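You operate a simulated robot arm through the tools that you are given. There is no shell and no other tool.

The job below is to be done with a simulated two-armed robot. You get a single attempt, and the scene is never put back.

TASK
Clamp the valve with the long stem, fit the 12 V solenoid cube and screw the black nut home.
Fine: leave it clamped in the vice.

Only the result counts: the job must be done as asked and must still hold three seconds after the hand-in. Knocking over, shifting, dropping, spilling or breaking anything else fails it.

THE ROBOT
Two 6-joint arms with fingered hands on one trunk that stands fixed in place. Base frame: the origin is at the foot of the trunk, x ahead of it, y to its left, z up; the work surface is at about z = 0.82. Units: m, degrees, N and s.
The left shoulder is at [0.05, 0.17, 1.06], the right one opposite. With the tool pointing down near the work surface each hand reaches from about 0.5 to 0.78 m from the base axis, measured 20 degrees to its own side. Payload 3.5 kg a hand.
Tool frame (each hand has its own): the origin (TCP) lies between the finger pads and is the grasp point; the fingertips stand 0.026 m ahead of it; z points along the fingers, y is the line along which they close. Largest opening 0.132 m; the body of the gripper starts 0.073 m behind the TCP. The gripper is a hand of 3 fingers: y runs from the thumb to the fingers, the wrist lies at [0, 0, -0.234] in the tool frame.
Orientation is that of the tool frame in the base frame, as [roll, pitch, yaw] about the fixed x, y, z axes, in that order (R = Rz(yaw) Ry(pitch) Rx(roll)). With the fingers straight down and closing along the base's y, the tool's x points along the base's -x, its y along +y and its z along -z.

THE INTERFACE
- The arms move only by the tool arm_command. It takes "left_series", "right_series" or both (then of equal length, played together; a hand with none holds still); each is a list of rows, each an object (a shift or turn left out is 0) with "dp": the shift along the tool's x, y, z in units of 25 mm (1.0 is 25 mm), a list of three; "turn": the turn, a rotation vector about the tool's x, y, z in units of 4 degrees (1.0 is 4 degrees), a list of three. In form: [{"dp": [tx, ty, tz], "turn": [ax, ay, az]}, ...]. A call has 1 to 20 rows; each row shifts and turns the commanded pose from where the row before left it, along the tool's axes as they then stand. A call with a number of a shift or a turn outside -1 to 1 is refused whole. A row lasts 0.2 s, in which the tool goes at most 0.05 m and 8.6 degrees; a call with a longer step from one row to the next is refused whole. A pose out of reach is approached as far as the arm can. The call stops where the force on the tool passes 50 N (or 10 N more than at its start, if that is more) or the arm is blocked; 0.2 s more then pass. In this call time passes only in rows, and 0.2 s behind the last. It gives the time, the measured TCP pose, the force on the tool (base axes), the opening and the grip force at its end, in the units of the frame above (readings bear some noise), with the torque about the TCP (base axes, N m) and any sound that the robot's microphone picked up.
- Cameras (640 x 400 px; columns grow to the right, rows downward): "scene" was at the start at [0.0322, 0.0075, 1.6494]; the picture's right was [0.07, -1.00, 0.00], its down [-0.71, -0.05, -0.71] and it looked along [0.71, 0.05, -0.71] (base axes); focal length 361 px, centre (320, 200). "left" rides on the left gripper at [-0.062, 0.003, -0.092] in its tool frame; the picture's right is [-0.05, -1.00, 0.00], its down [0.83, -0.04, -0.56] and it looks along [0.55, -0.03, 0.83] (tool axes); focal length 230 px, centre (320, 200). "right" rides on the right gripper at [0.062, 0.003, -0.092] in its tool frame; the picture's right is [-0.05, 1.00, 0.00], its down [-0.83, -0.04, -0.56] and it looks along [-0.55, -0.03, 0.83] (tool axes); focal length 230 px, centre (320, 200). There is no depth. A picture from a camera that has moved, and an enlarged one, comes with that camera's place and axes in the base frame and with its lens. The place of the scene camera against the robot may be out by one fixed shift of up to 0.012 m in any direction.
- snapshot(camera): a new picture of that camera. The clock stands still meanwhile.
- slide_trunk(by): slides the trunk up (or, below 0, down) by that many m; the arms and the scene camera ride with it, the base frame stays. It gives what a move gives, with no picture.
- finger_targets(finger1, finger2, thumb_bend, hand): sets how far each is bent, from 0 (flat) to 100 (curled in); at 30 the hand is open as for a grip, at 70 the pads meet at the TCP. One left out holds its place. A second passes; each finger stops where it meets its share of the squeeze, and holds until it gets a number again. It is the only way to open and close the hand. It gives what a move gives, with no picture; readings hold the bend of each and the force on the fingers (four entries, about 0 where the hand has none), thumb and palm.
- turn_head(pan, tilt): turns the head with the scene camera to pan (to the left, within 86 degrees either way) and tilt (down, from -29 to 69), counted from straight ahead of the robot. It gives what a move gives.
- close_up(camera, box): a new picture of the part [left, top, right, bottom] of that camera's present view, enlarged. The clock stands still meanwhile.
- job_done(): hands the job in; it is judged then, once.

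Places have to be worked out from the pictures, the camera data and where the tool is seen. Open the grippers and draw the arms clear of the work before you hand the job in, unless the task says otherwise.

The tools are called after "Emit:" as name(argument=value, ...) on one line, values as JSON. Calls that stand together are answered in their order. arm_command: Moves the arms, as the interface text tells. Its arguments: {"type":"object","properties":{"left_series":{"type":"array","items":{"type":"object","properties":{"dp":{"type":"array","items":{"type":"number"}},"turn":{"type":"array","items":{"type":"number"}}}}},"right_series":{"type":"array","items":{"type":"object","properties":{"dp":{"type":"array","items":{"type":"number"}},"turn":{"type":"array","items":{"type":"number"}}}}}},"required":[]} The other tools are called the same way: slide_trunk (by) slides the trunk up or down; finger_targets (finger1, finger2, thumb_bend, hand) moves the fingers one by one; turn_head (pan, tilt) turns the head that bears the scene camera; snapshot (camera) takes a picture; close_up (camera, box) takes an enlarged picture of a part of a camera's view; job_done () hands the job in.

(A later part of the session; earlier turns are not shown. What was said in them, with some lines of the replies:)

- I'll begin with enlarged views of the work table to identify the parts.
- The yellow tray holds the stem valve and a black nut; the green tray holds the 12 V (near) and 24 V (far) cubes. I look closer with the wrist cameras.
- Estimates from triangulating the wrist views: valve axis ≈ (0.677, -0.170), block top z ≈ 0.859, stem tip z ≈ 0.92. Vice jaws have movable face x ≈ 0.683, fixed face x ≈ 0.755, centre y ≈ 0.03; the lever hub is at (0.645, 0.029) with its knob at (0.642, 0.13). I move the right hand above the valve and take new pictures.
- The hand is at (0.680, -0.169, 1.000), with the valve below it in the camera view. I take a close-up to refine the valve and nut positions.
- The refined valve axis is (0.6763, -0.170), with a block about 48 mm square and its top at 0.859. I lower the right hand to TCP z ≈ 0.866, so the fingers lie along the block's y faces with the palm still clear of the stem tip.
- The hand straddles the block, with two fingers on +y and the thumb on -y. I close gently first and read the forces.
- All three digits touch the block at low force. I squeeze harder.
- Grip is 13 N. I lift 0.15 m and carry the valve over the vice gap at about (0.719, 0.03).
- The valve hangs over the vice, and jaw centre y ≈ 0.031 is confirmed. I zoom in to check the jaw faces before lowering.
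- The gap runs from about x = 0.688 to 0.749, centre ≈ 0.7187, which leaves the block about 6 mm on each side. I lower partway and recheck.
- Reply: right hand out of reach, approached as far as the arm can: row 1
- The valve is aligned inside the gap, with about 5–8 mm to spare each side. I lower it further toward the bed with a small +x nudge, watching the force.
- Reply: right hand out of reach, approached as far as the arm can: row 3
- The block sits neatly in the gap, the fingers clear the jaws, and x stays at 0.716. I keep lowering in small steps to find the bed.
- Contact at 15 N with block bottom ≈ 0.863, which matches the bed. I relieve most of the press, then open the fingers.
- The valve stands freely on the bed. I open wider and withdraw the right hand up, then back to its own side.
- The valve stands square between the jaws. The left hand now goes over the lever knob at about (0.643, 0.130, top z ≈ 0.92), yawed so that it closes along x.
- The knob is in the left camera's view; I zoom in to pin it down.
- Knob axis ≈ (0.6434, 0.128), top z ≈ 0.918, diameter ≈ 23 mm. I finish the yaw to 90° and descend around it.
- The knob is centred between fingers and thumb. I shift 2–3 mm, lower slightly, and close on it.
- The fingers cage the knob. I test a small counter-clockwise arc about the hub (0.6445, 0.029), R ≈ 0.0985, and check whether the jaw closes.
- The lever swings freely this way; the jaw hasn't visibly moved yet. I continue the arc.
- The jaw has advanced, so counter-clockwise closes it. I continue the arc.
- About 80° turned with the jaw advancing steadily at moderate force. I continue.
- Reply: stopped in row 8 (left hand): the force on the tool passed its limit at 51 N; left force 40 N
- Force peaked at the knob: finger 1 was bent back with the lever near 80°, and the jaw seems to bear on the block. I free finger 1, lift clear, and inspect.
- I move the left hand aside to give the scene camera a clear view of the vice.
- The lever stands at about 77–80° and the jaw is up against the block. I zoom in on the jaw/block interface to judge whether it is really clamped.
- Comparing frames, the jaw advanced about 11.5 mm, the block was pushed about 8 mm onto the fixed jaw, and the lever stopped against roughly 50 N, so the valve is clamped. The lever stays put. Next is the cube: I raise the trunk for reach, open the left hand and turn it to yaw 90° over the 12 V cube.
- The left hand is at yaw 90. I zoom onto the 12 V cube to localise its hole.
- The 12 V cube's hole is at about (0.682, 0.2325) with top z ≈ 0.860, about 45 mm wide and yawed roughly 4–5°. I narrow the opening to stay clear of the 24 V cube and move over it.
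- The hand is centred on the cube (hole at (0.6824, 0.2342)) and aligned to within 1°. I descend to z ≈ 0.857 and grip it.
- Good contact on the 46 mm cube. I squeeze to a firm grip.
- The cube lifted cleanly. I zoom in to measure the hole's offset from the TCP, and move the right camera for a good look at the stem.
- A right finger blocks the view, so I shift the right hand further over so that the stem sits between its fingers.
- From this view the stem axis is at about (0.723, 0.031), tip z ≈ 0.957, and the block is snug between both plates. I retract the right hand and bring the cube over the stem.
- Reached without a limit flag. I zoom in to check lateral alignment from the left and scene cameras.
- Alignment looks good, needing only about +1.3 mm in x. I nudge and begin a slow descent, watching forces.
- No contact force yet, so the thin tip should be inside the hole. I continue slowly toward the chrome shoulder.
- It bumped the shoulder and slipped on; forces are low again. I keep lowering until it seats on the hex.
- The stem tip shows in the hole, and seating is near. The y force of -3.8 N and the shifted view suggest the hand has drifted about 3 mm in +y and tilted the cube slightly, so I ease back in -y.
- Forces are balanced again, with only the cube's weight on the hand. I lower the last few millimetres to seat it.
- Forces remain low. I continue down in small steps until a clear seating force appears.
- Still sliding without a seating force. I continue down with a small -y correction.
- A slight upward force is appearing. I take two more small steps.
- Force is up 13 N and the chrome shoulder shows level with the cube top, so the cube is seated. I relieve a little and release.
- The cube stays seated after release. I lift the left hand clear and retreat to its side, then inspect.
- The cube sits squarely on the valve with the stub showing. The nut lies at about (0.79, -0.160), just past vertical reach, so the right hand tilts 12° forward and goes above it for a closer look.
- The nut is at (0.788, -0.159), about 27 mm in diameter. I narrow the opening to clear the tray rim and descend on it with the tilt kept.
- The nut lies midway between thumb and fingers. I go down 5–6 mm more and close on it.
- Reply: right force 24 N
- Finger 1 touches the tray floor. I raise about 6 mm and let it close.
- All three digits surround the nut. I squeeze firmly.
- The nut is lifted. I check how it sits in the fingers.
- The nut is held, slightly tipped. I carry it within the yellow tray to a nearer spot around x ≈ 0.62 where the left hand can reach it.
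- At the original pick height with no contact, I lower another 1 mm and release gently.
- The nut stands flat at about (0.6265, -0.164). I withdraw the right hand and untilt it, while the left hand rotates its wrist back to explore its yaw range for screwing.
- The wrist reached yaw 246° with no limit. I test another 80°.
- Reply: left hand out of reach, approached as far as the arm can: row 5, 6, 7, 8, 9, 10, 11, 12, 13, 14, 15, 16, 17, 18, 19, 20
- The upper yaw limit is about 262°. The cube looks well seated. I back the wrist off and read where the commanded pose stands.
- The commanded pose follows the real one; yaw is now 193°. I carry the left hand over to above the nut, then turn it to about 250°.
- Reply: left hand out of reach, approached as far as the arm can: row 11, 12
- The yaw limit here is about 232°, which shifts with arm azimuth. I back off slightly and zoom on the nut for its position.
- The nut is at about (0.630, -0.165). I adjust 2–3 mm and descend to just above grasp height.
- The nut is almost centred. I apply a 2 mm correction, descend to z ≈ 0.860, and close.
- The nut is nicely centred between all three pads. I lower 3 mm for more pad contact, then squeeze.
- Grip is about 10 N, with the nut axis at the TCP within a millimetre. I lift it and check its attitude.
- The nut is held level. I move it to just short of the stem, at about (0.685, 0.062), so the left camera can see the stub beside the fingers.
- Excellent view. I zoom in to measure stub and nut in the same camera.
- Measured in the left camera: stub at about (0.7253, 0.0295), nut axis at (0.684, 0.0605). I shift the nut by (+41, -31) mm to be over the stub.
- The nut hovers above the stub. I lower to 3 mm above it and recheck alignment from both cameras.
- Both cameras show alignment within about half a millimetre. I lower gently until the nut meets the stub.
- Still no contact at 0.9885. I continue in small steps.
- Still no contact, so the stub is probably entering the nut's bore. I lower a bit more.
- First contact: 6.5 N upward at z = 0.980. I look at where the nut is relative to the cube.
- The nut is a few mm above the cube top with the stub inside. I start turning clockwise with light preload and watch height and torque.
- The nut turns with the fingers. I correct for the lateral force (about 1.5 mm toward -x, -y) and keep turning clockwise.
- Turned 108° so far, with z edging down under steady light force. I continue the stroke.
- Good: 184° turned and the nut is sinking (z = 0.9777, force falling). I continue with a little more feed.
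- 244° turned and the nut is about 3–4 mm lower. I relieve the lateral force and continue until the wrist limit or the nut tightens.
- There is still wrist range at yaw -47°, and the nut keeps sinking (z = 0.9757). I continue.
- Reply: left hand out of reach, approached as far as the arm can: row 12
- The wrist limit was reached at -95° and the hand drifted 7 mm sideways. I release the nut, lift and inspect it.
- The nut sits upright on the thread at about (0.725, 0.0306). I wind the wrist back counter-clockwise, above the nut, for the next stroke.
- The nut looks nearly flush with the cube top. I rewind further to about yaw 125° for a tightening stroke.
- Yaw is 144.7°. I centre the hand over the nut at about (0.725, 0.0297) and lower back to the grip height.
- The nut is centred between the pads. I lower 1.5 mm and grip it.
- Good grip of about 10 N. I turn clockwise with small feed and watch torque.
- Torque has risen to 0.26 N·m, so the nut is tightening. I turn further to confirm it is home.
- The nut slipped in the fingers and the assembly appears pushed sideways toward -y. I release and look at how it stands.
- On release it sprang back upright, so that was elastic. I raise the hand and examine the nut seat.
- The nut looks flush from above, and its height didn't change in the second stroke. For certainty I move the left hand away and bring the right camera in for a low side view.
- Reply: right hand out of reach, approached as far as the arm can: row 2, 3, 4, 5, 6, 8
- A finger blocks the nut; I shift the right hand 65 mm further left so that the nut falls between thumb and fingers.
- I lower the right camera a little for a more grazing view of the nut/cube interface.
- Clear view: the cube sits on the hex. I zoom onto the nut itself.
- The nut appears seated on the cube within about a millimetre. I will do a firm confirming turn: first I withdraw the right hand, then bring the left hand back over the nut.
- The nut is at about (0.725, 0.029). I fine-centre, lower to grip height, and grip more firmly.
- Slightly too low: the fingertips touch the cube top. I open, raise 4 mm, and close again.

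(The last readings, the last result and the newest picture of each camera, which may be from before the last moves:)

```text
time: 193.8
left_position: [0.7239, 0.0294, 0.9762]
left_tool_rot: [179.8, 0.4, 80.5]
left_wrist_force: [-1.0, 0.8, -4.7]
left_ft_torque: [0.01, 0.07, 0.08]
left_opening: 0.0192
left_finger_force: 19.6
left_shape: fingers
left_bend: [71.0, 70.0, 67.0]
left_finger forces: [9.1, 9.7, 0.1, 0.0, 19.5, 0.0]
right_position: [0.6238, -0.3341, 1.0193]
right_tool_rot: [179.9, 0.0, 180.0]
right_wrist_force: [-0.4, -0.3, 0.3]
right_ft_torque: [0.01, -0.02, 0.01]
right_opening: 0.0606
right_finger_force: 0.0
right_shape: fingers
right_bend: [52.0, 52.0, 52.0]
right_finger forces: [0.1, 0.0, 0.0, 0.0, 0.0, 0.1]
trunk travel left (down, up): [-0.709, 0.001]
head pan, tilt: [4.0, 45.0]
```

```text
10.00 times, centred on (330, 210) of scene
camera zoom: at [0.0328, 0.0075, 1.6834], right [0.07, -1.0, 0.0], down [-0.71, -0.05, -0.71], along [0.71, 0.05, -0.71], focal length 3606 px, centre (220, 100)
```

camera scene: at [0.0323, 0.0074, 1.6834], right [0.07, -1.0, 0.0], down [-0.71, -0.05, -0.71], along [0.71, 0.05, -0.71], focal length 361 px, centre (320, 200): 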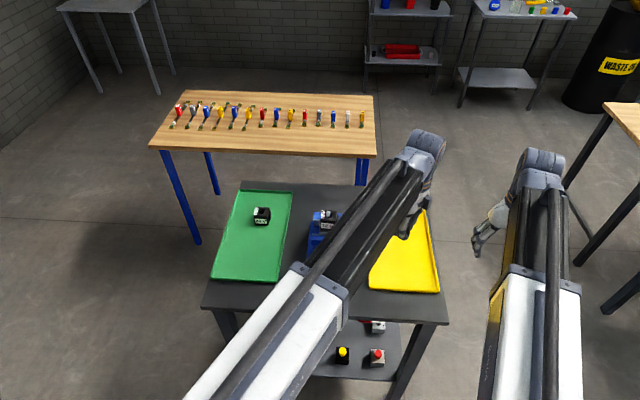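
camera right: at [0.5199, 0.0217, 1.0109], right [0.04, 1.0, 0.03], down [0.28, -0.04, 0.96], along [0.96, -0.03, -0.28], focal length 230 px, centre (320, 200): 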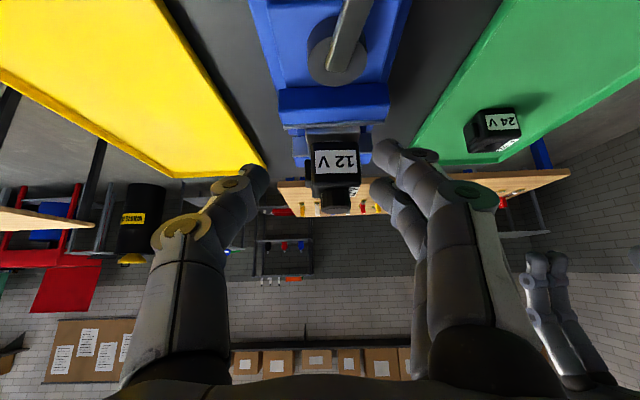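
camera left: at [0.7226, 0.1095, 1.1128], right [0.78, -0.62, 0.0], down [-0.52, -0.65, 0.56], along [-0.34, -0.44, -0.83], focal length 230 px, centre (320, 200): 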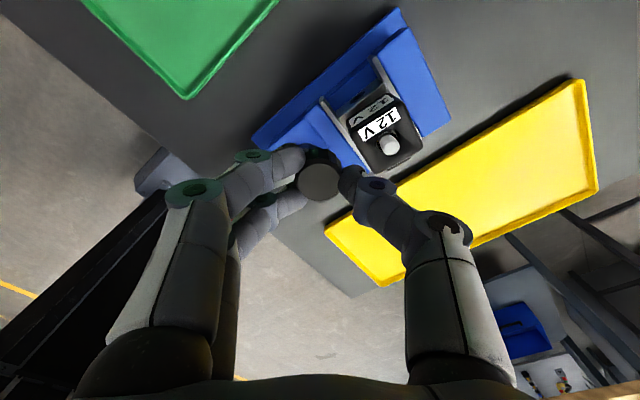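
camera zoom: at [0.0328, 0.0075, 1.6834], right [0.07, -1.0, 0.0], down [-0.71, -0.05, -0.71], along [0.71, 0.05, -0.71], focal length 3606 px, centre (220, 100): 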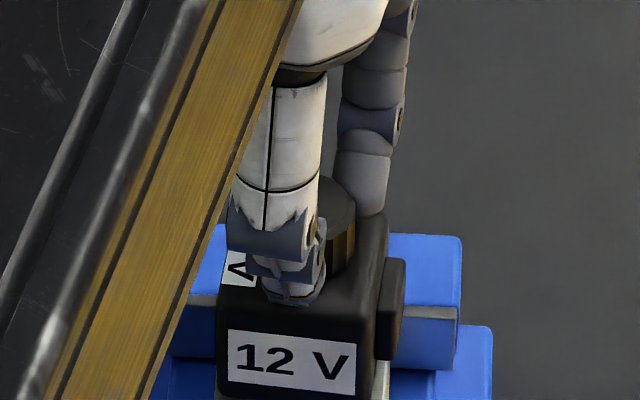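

Grip is now 19.5 N. I turn clockwise in short steps and read the torque.

Emit:
arm_command(left_series=[{"turn": [0, 0, 1]}, {"turn": [0, 0, 1]}, {"turn": [0, 0, 1]}])

Emit:
arm_command(left_series=[{"turn": [0, 0, 1]}, {"turn": [0, 0, 1]}, {"turn": [0, 0, 1]}])

Emit:
close_up(camera="left", box=[230, 90, 410, 250])

Emit:
close_up(camera="scene", box=[315, 190, 345, 230])

```text
time: 194.6
left_position: [0.7252, 0.0305, 0.976]
left_tool_rot: [179.8, 0.4, 68.6]
left_wrist_force: [-2.4, 1.2, -7.6]
left_ft_torque: [0.06, 0.14, 0.19]
left_opening: 0.0197
left_finger_force: 16.9
left_shape: fingers
left_bend: [71.0, 71.0, 67.0]
left_finger forces: [9.0, 9.0, 0.1, 0.0, 15.8, 0.0]
right_position: [0.6245, -0.3354, 1.0193]
right_tool_rot: [180.0, 0.0, 180.0]
right_wrist_force: [0.5, -0.1, 0.1]
right_ft_torque: [0.0, -0.03, 0.02]
right_opening: 0.0606
right_finger_force: 0.2
right_shape: fingers
right_bend: [52.0, 52.0, 52.0]
right_finger forces: [0.0, 0.0, 0.1, 0.0, 0.1, 0.1]
trunk travel left (down, up): [-0.709, 0.001]
head pan, tilt: [4.0, 45.0]
```

```text
time: 195.4
left_position: [0.7258, 0.0292, 0.9763]
left_tool_rot: [179.9, 0.3, 56.6]
left_wrist_force: [1.6, 1.0, -7.6]
left_ft_torque: [0.0, 0.03, 0.31]
left_opening: 0.0205
left_finger_force: 17.7
left_shape: fingers
left_bend: [71.0, 71.0, 68.0]
left_finger forces: [11.0, 10.3, 0.0, 0.0, 14.8, 0.0]
right_position: [0.6254, -0.3348, 1.0191]
right_tool_rot: [180.0, 0.0, 179.9]
right_wrist_force: [-0.1, -0.9, -0.4]
right_ft_torque: [0.01, -0.01, 0.01]
right_opening: 0.0606
right_finger_force: 0.0
right_shape: fingers
right_bend: [52.0, 52.0, 52.0]
right_finger forces: [0.0, 0.0, 0.0, 0.0, 0.0, 0.0]
trunk travel left (down, up): [-0.709, 0.001]
head pan, tilt: [4.0, 45.0]
```

```text
2.50 times, centred on (320, 170) of left
camera zoom: at [0.6942, -0.0233, 1.0693], right [-0.86, 0.51, 0.0], down [0.42, 0.72, 0.55], along [0.28, 0.47, -0.83], focal length 575 px, centre (320, 275)
```

zoom: 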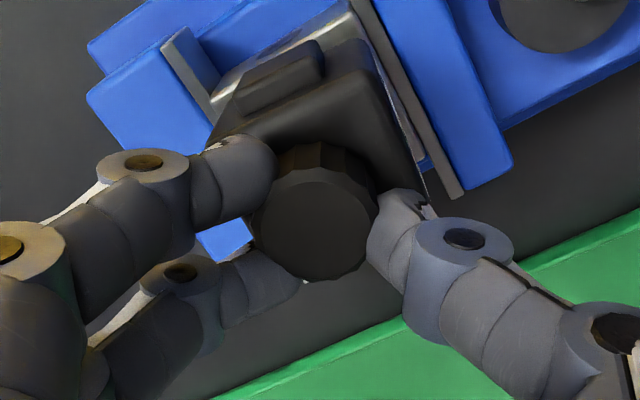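

```text
10.00 times, centred on (330, 210) of scene
camera zoom: at [0.0334, 0.0076, 1.6834], right [0.07, -1.0, 0.0], down [-0.71, -0.05, -0.71], along [0.7, 0.05, -0.71], focal length 3606 px, centre (220, 100)
```

zoom: 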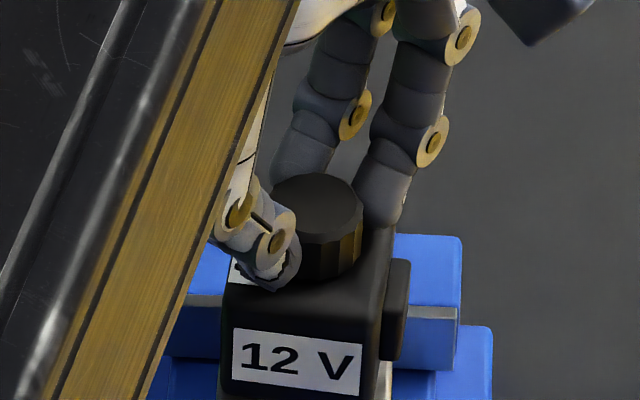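

Torque climbs steadily to 0.31 N·m, so the nut is hard against its seat. I make one more short nudge.

Emit:
arm_command(left_series=[{"turn": [0, 0, 1]}, {"turn": [0, 0, 1]}, {"turn": [0, 0, 1]}])

Emit:
close_up(camera="left", box=[230, 90, 410, 250])

Emit:
close_up(camera="scene", box=[315, 190, 345, 230])

```text
time: 196.2
left_position: [0.7266, 0.0295, 0.9772]
left_tool_rot: [179.7, 0.3, 44.5]
left_wrist_force: [3.3, 2.4, -7.5]
left_ft_torque: [0.03, -0.02, 0.49]
left_opening: 0.0213
left_finger_force: 22.3
left_shape: fingers
left_bend: [71.0, 71.0, 68.0]
left_finger forces: [10.3, 17.0, 0.1, 0.0, 17.3, 0.0]
right_position: [0.6265, -0.3345, 1.0197]
right_tool_rot: [179.9, 0.0, -180.0]
right_wrist_force: [0.2, -0.3, 0.9]
right_ft_torque: [-0.02, -0.01, -0.01]
right_opening: 0.0603
right_finger_force: 0.0
right_shape: fingers
right_bend: [52.0, 52.0, 52.0]
right_finger forces: [0.0, 0.0, 0.0, 0.0, 0.1, 0.0]
trunk travel left (down, up): [-0.709, 0.001]
head pan, tilt: [4.0, 45.0]
```

```text
2.50 times, centred on (320, 170) of left
camera zoom: at [0.6845, -0.0155, 1.0694], right [-0.74, 0.67, 0.0], down [0.56, 0.62, 0.55], along [0.37, 0.4, -0.83], focal length 575 px, centre (320, 275)
```

zoom: 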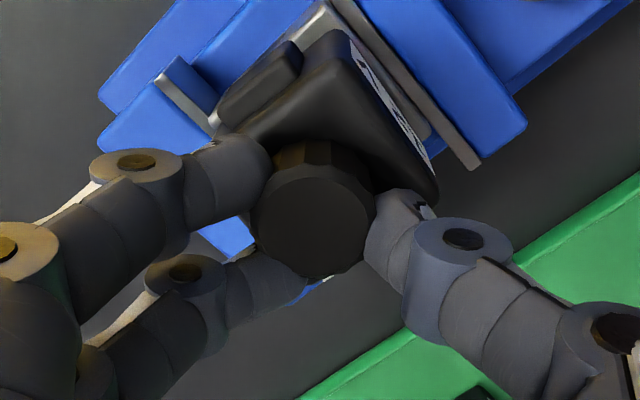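

```text
10.00 times, centred on (330, 210) of scene
camera zoom: at [0.0335, 0.0077, 1.6834], right [0.07, -1.0, 0.0], down [-0.71, -0.05, -0.71], along [0.7, 0.05, -0.71], focal length 3606 px, centre (220, 100)
```

zoom: 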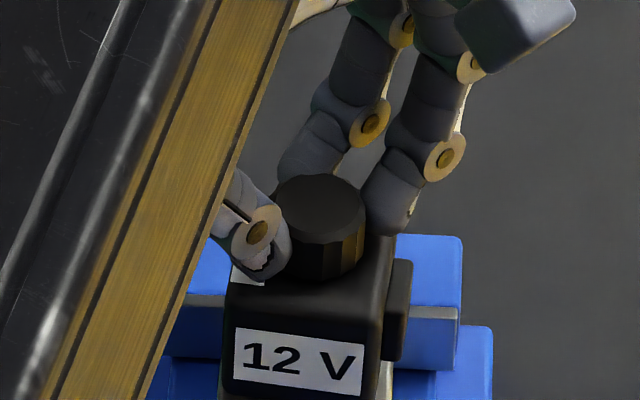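

Torque reached 0.49 N·m and the nut is firmly home. I release it, lift straight up, and retreat.

Emit:
finger_targets(hand="left", finger1=54, finger2=54, thumb_bend=54)

Emit:
arm_command(left_series=[{"dp": [0, 0, -0.4]}, {"dp": [0, 0, -0.8]}, {"dp": [0, 0, -0.8]}, {"dp": [0, 0, -0.6]}, {}])

Emit:
close_up(camera="scene", box=[315, 190, 345, 230])

Emit:
close_up(camera="left", box=[250, 70, 390, 200])

```text
time: 197.2
left_position: [0.725, 0.0287, 0.9766]
left_tool_rot: [179.7, 0.3, 44.6]
left_wrist_force: [0.4, -0.3, -0.3]
left_ft_torque: [0.0, 0.02, 0.03]
left_opening: 0.0539
left_finger_force: 0.1
left_shape: fingers
left_bend: [54.0, 54.0, 54.0]
left_finger forces: [0.0, 0.1, 0.0, 0.0, 0.0, 0.0]
right_position: [0.6252, -0.3351, 1.0203]
right_tool_rot: [179.9, 0.0, -180.0]
right_wrist_force: [-0.5, 0.1, 0.6]
right_ft_torque: [0.01, -0.01, 0.0]
right_opening: 0.0604
right_finger_force: 0.1
right_shape: fingers
right_bend: [52.0, 52.0, 52.0]
right_finger forces: [0.0, 0.1, 0.1, 0.0, 0.1, 0.0]
trunk travel left (down, up): [-0.709, 0.001]
head pan, tilt: [4.0, 45.0]
```

```text
time: 198.4
left_position: [0.7249, 0.0322, 1.0431]
left_tool_rot: [179.6, 0.3, 44.6]
left_wrist_force: [-0.1, -0.2, -0.4]
left_ft_torque: [0.01, 0.03, 0.02]
left_opening: 0.0539
left_finger_force: 0.1
left_shape: fingers
left_bend: [54.0, 54.0, 54.0]
left_finger forces: [0.0, 0.0, 0.1, 0.1, 0.0, 0.0]
right_position: [0.6245, -0.3352, 1.0189]
right_tool_rot: [-180.0, 0.0, -180.0]
right_wrist_force: [-0.5, 0.2, -0.5]
right_ft_torque: [-0.01, -0.01, 0.0]
right_opening: 0.0604
right_finger_force: 0.0
right_shape: fingers
right_bend: [52.0, 52.0, 52.0]
right_finger forces: [0.0, 0.0, 0.0, 0.1, 0.1, 0.1]
trunk travel left (down, up): [-0.709, 0.001]
head pan, tilt: [4.0, 45.0]
```

```text
10.00 times, centred on (330, 210) of scene
camera zoom: at [0.0323, 0.0074, 1.6834], right [0.07, -1.0, 0.0], down [-0.71, -0.05, -0.71], along [0.71, 0.05, -0.71], focal length 3606 px, centre (220, 100)
```

zoom: 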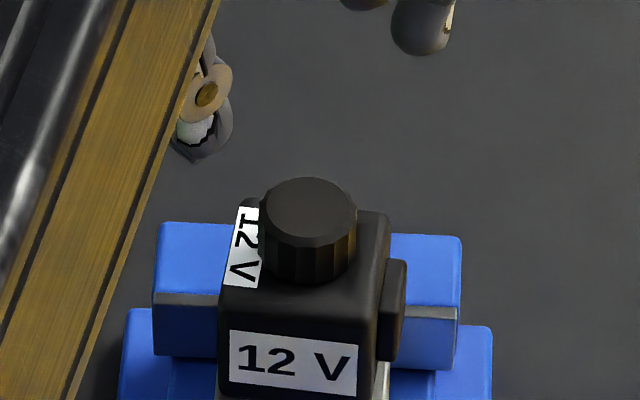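

```text
3.08 times, centred on (320, 135) of left
camera zoom: at [0.6834, -0.0126, 1.1348], right [-0.74, 0.67, 0.0], down [0.56, 0.62, 0.55], along [0.37, 0.4, -0.83], focal length 708 px, centre (320, 400)
```

zoom: 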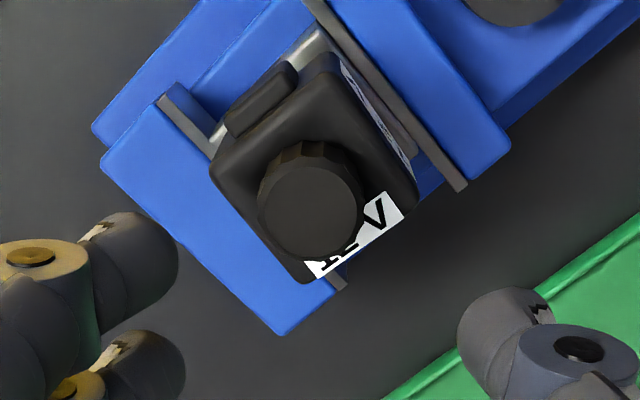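

Everything stands well. I retreat both arms, open the hands fully, and take final pictures.

Emit:
arm_command(left_series=[{"dp": [0.7, -0.65, -0.4]}, {"dp": [0.7, -0.65, -0.4]}, {"dp": [0.7, -0.65, -0.4]}, {"dp": [0.7, -0.65, -0.4]}, {"dp": [0.7, -0.65, 0]}, {"dp": [0.7, -0.65, 0]}, {"dp": [0.7, -0.65, 0]}, {"dp": [0.7, -0.65, 0]}, {"dp": [0.7, -0.65, 0]}, {"dp": [0.7, -0.65, 0]}, {}])

Emit:
finger_targets(hand="left", finger1=30, finger2=30, thumb_bend=30)

Emit:
finger_targets(hand="right", finger1=30, finger2=30, thumb_bend=30)

Emit:
snapshot(camera="scene")

Emit:
close_up(camera="scene", box=[280, 190, 370, 280])

Emit:
close_up(camera="scene", box=[308, 205, 348, 245])

```text
time: 200.8
left_position: [0.7351, 0.2651, 1.0788]
left_tool_rot: [179.6, 0.2, 44.7]
left_wrist_force: [0.3, -0.6, 0.7]
left_ft_torque: [0.01, -0.01, -0.03]
left_opening: 0.0538
left_finger_force: 0.2
left_shape: fingers
left_bend: [54.0, 54.0, 54.0]
left_finger forces: [0.0, 0.0, 0.0, 0.0, 0.0, 0.0]
right_position: [0.6252, -0.335, 1.0198]
right_tool_rot: [180.0, -0.1, 180.0]
right_wrist_force: [0.2, -0.1, 0.2]
right_ft_torque: [-0.04, 0.01, 0.0]
right_opening: 0.0605
right_finger_force: 0.0
right_shape: fingers
right_bend: [52.0, 52.0, 52.0]
right_finger forces: [0.0, 0.0, 0.0, 0.0, 0.0, 0.0]
trunk travel left (down, up): [-0.709, 0.001]
head pan, tilt: [4.0, 45.0]
```

```text
time: 201.8
left_position: [0.7336, 0.2672, 1.0789]
left_tool_rot: [179.5, 0.3, 44.7]
left_wrist_force: [0.2, -0.1, -0.2]
left_ft_torque: [-0.01, 0.07, 0.01]
left_opening: 0.1338
left_finger_force: 0.1
left_shape: fingers
left_bend: [30.0, 30.0, 30.0]
left_finger forces: [0.0, 0.0, 0.0, 0.0, 0.0, 0.0]
right_position: [0.6244, -0.3344, 1.0204]
right_tool_rot: [-180.0, 0.0, 180.0]
right_wrist_force: [1.2, 0.4, 0.5]
right_ft_torque: [-0.03, 0.0, -0.04]
right_opening: 0.0602
right_finger_force: 0.0
right_shape: fingers
right_bend: [52.0, 52.0, 52.0]
right_finger forces: [0.0, 0.0, 0.1, 0.0, 0.0, 0.1]
trunk travel left (down, up): [-0.709, 0.001]
head pan, tilt: [4.0, 45.0]
```

```text
time: 202.8
left_position: [0.7338, 0.2668, 1.079]
left_tool_rot: [179.6, 0.2, 44.5]
left_wrist_force: [-0.3, -0.1, 0.4]
left_ft_torque: [-0.01, -0.01, -0.03]
left_opening: 0.134
left_finger_force: 0.1
left_shape: fingers
left_bend: [30.0, 30.0, 30.0]
left_finger forces: [0.0, 0.1, 0.1, 0.0, 0.1, 0.0]
right_position: [0.6234, -0.3356, 1.0192]
right_tool_rot: [-180.0, 0.0, -180.0]
right_wrist_force: [0.0, 0.0, 0.5]
right_ft_torque: [-0.01, 0.03, 0.07]
right_opening: 0.1342
right_finger_force: 0.1
right_shape: fingers
right_bend: [30.0, 30.0, 30.0]
right_finger forces: [0.0, 0.1, 0.0, 0.0, 0.0, 0.0]
trunk travel left (down, up): [-0.709, 0.001]
head pan, tilt: [4.0, 45.0]
```

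```text
taken
camera scene: at [0.0323, 0.0074, 1.6834], right [0.07, -1.0, 0.0], down [-0.71, -0.05, -0.71], along [0.71, 0.05, -0.71], focal length 361 px, centre (320, 200)
```

scene: 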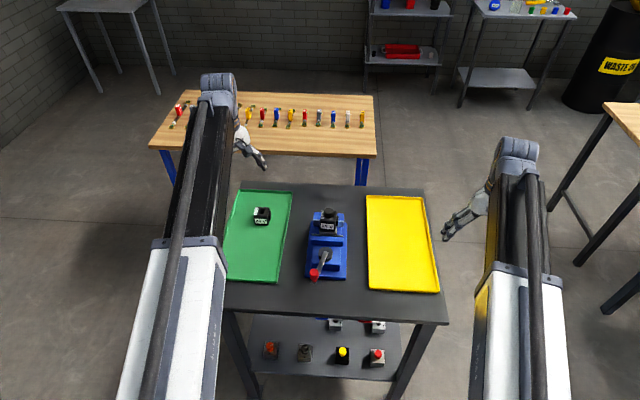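

```text
4.44 times, centred on (325, 235) of scene
camera zoom: at [0.0323, 0.0074, 1.6834], right [0.07, -1.0, 0.0], down [-0.71, -0.05, -0.71], along [0.71, 0.05, -0.71], focal length 1603 px, centre (298, 44)
```

zoom: 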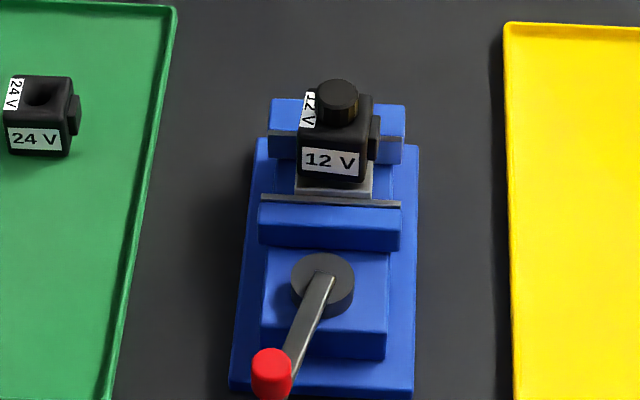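

```text
10.00 times, centred on (328, 225) of scene
camera zoom: at [0.0323, 0.0074, 1.6834], right [0.07, -1.0, 0.0], down [-0.71, -0.05, -0.71], along [0.71, 0.05, -0.71], focal length 3606 px, centre (240, -50)
```

zoom: 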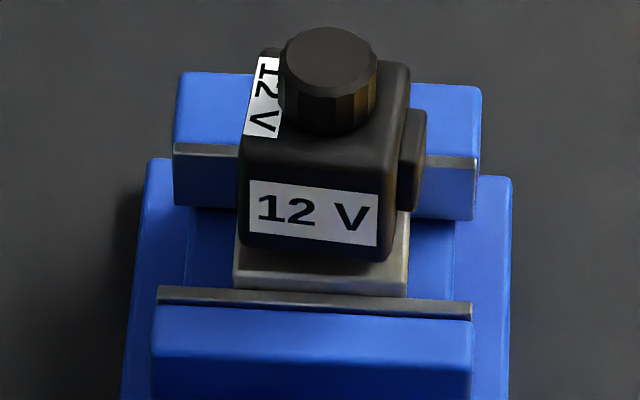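

The final pictures show the valve clamped, the 12 V cube seated on it and the black nut home. The lever is unmoved, the 24 V cube untouched, and both hands are open and clear, so I hand the job in.

Emit:
job_done()

```text
The job is handed in.
```

The job is handed in: the valve is clamped in the vice, the 12 V cube is fitted on its stem, and the black nut is screwed down and left in the vice as you asked.

- **Clamping:** I swung the lever about 80° until it stopped hard at about 50 N. The block sits against both jaws. While I tightened the nut, a sideways push made the assembly lean a few millimetres. It sprang back upright when released.
- **Cube:** it rests on the hex below the stem. The last pictures show it square and level.
- **Nut:** I gave it most of a full turn until it reached the cube, and further turning didn't lower it. On the last turn the torque climbed to about 0.49 N·m. From the side it looks seated to within about 1 mm; I couldn't measure closer than that.
- **Everything else:** the 24 V cube was not touched. While being picked up, the nut was moved within the yellow tray, and a fingertip pressed briefly on the tray floor. Both hands are open and clear of the work.
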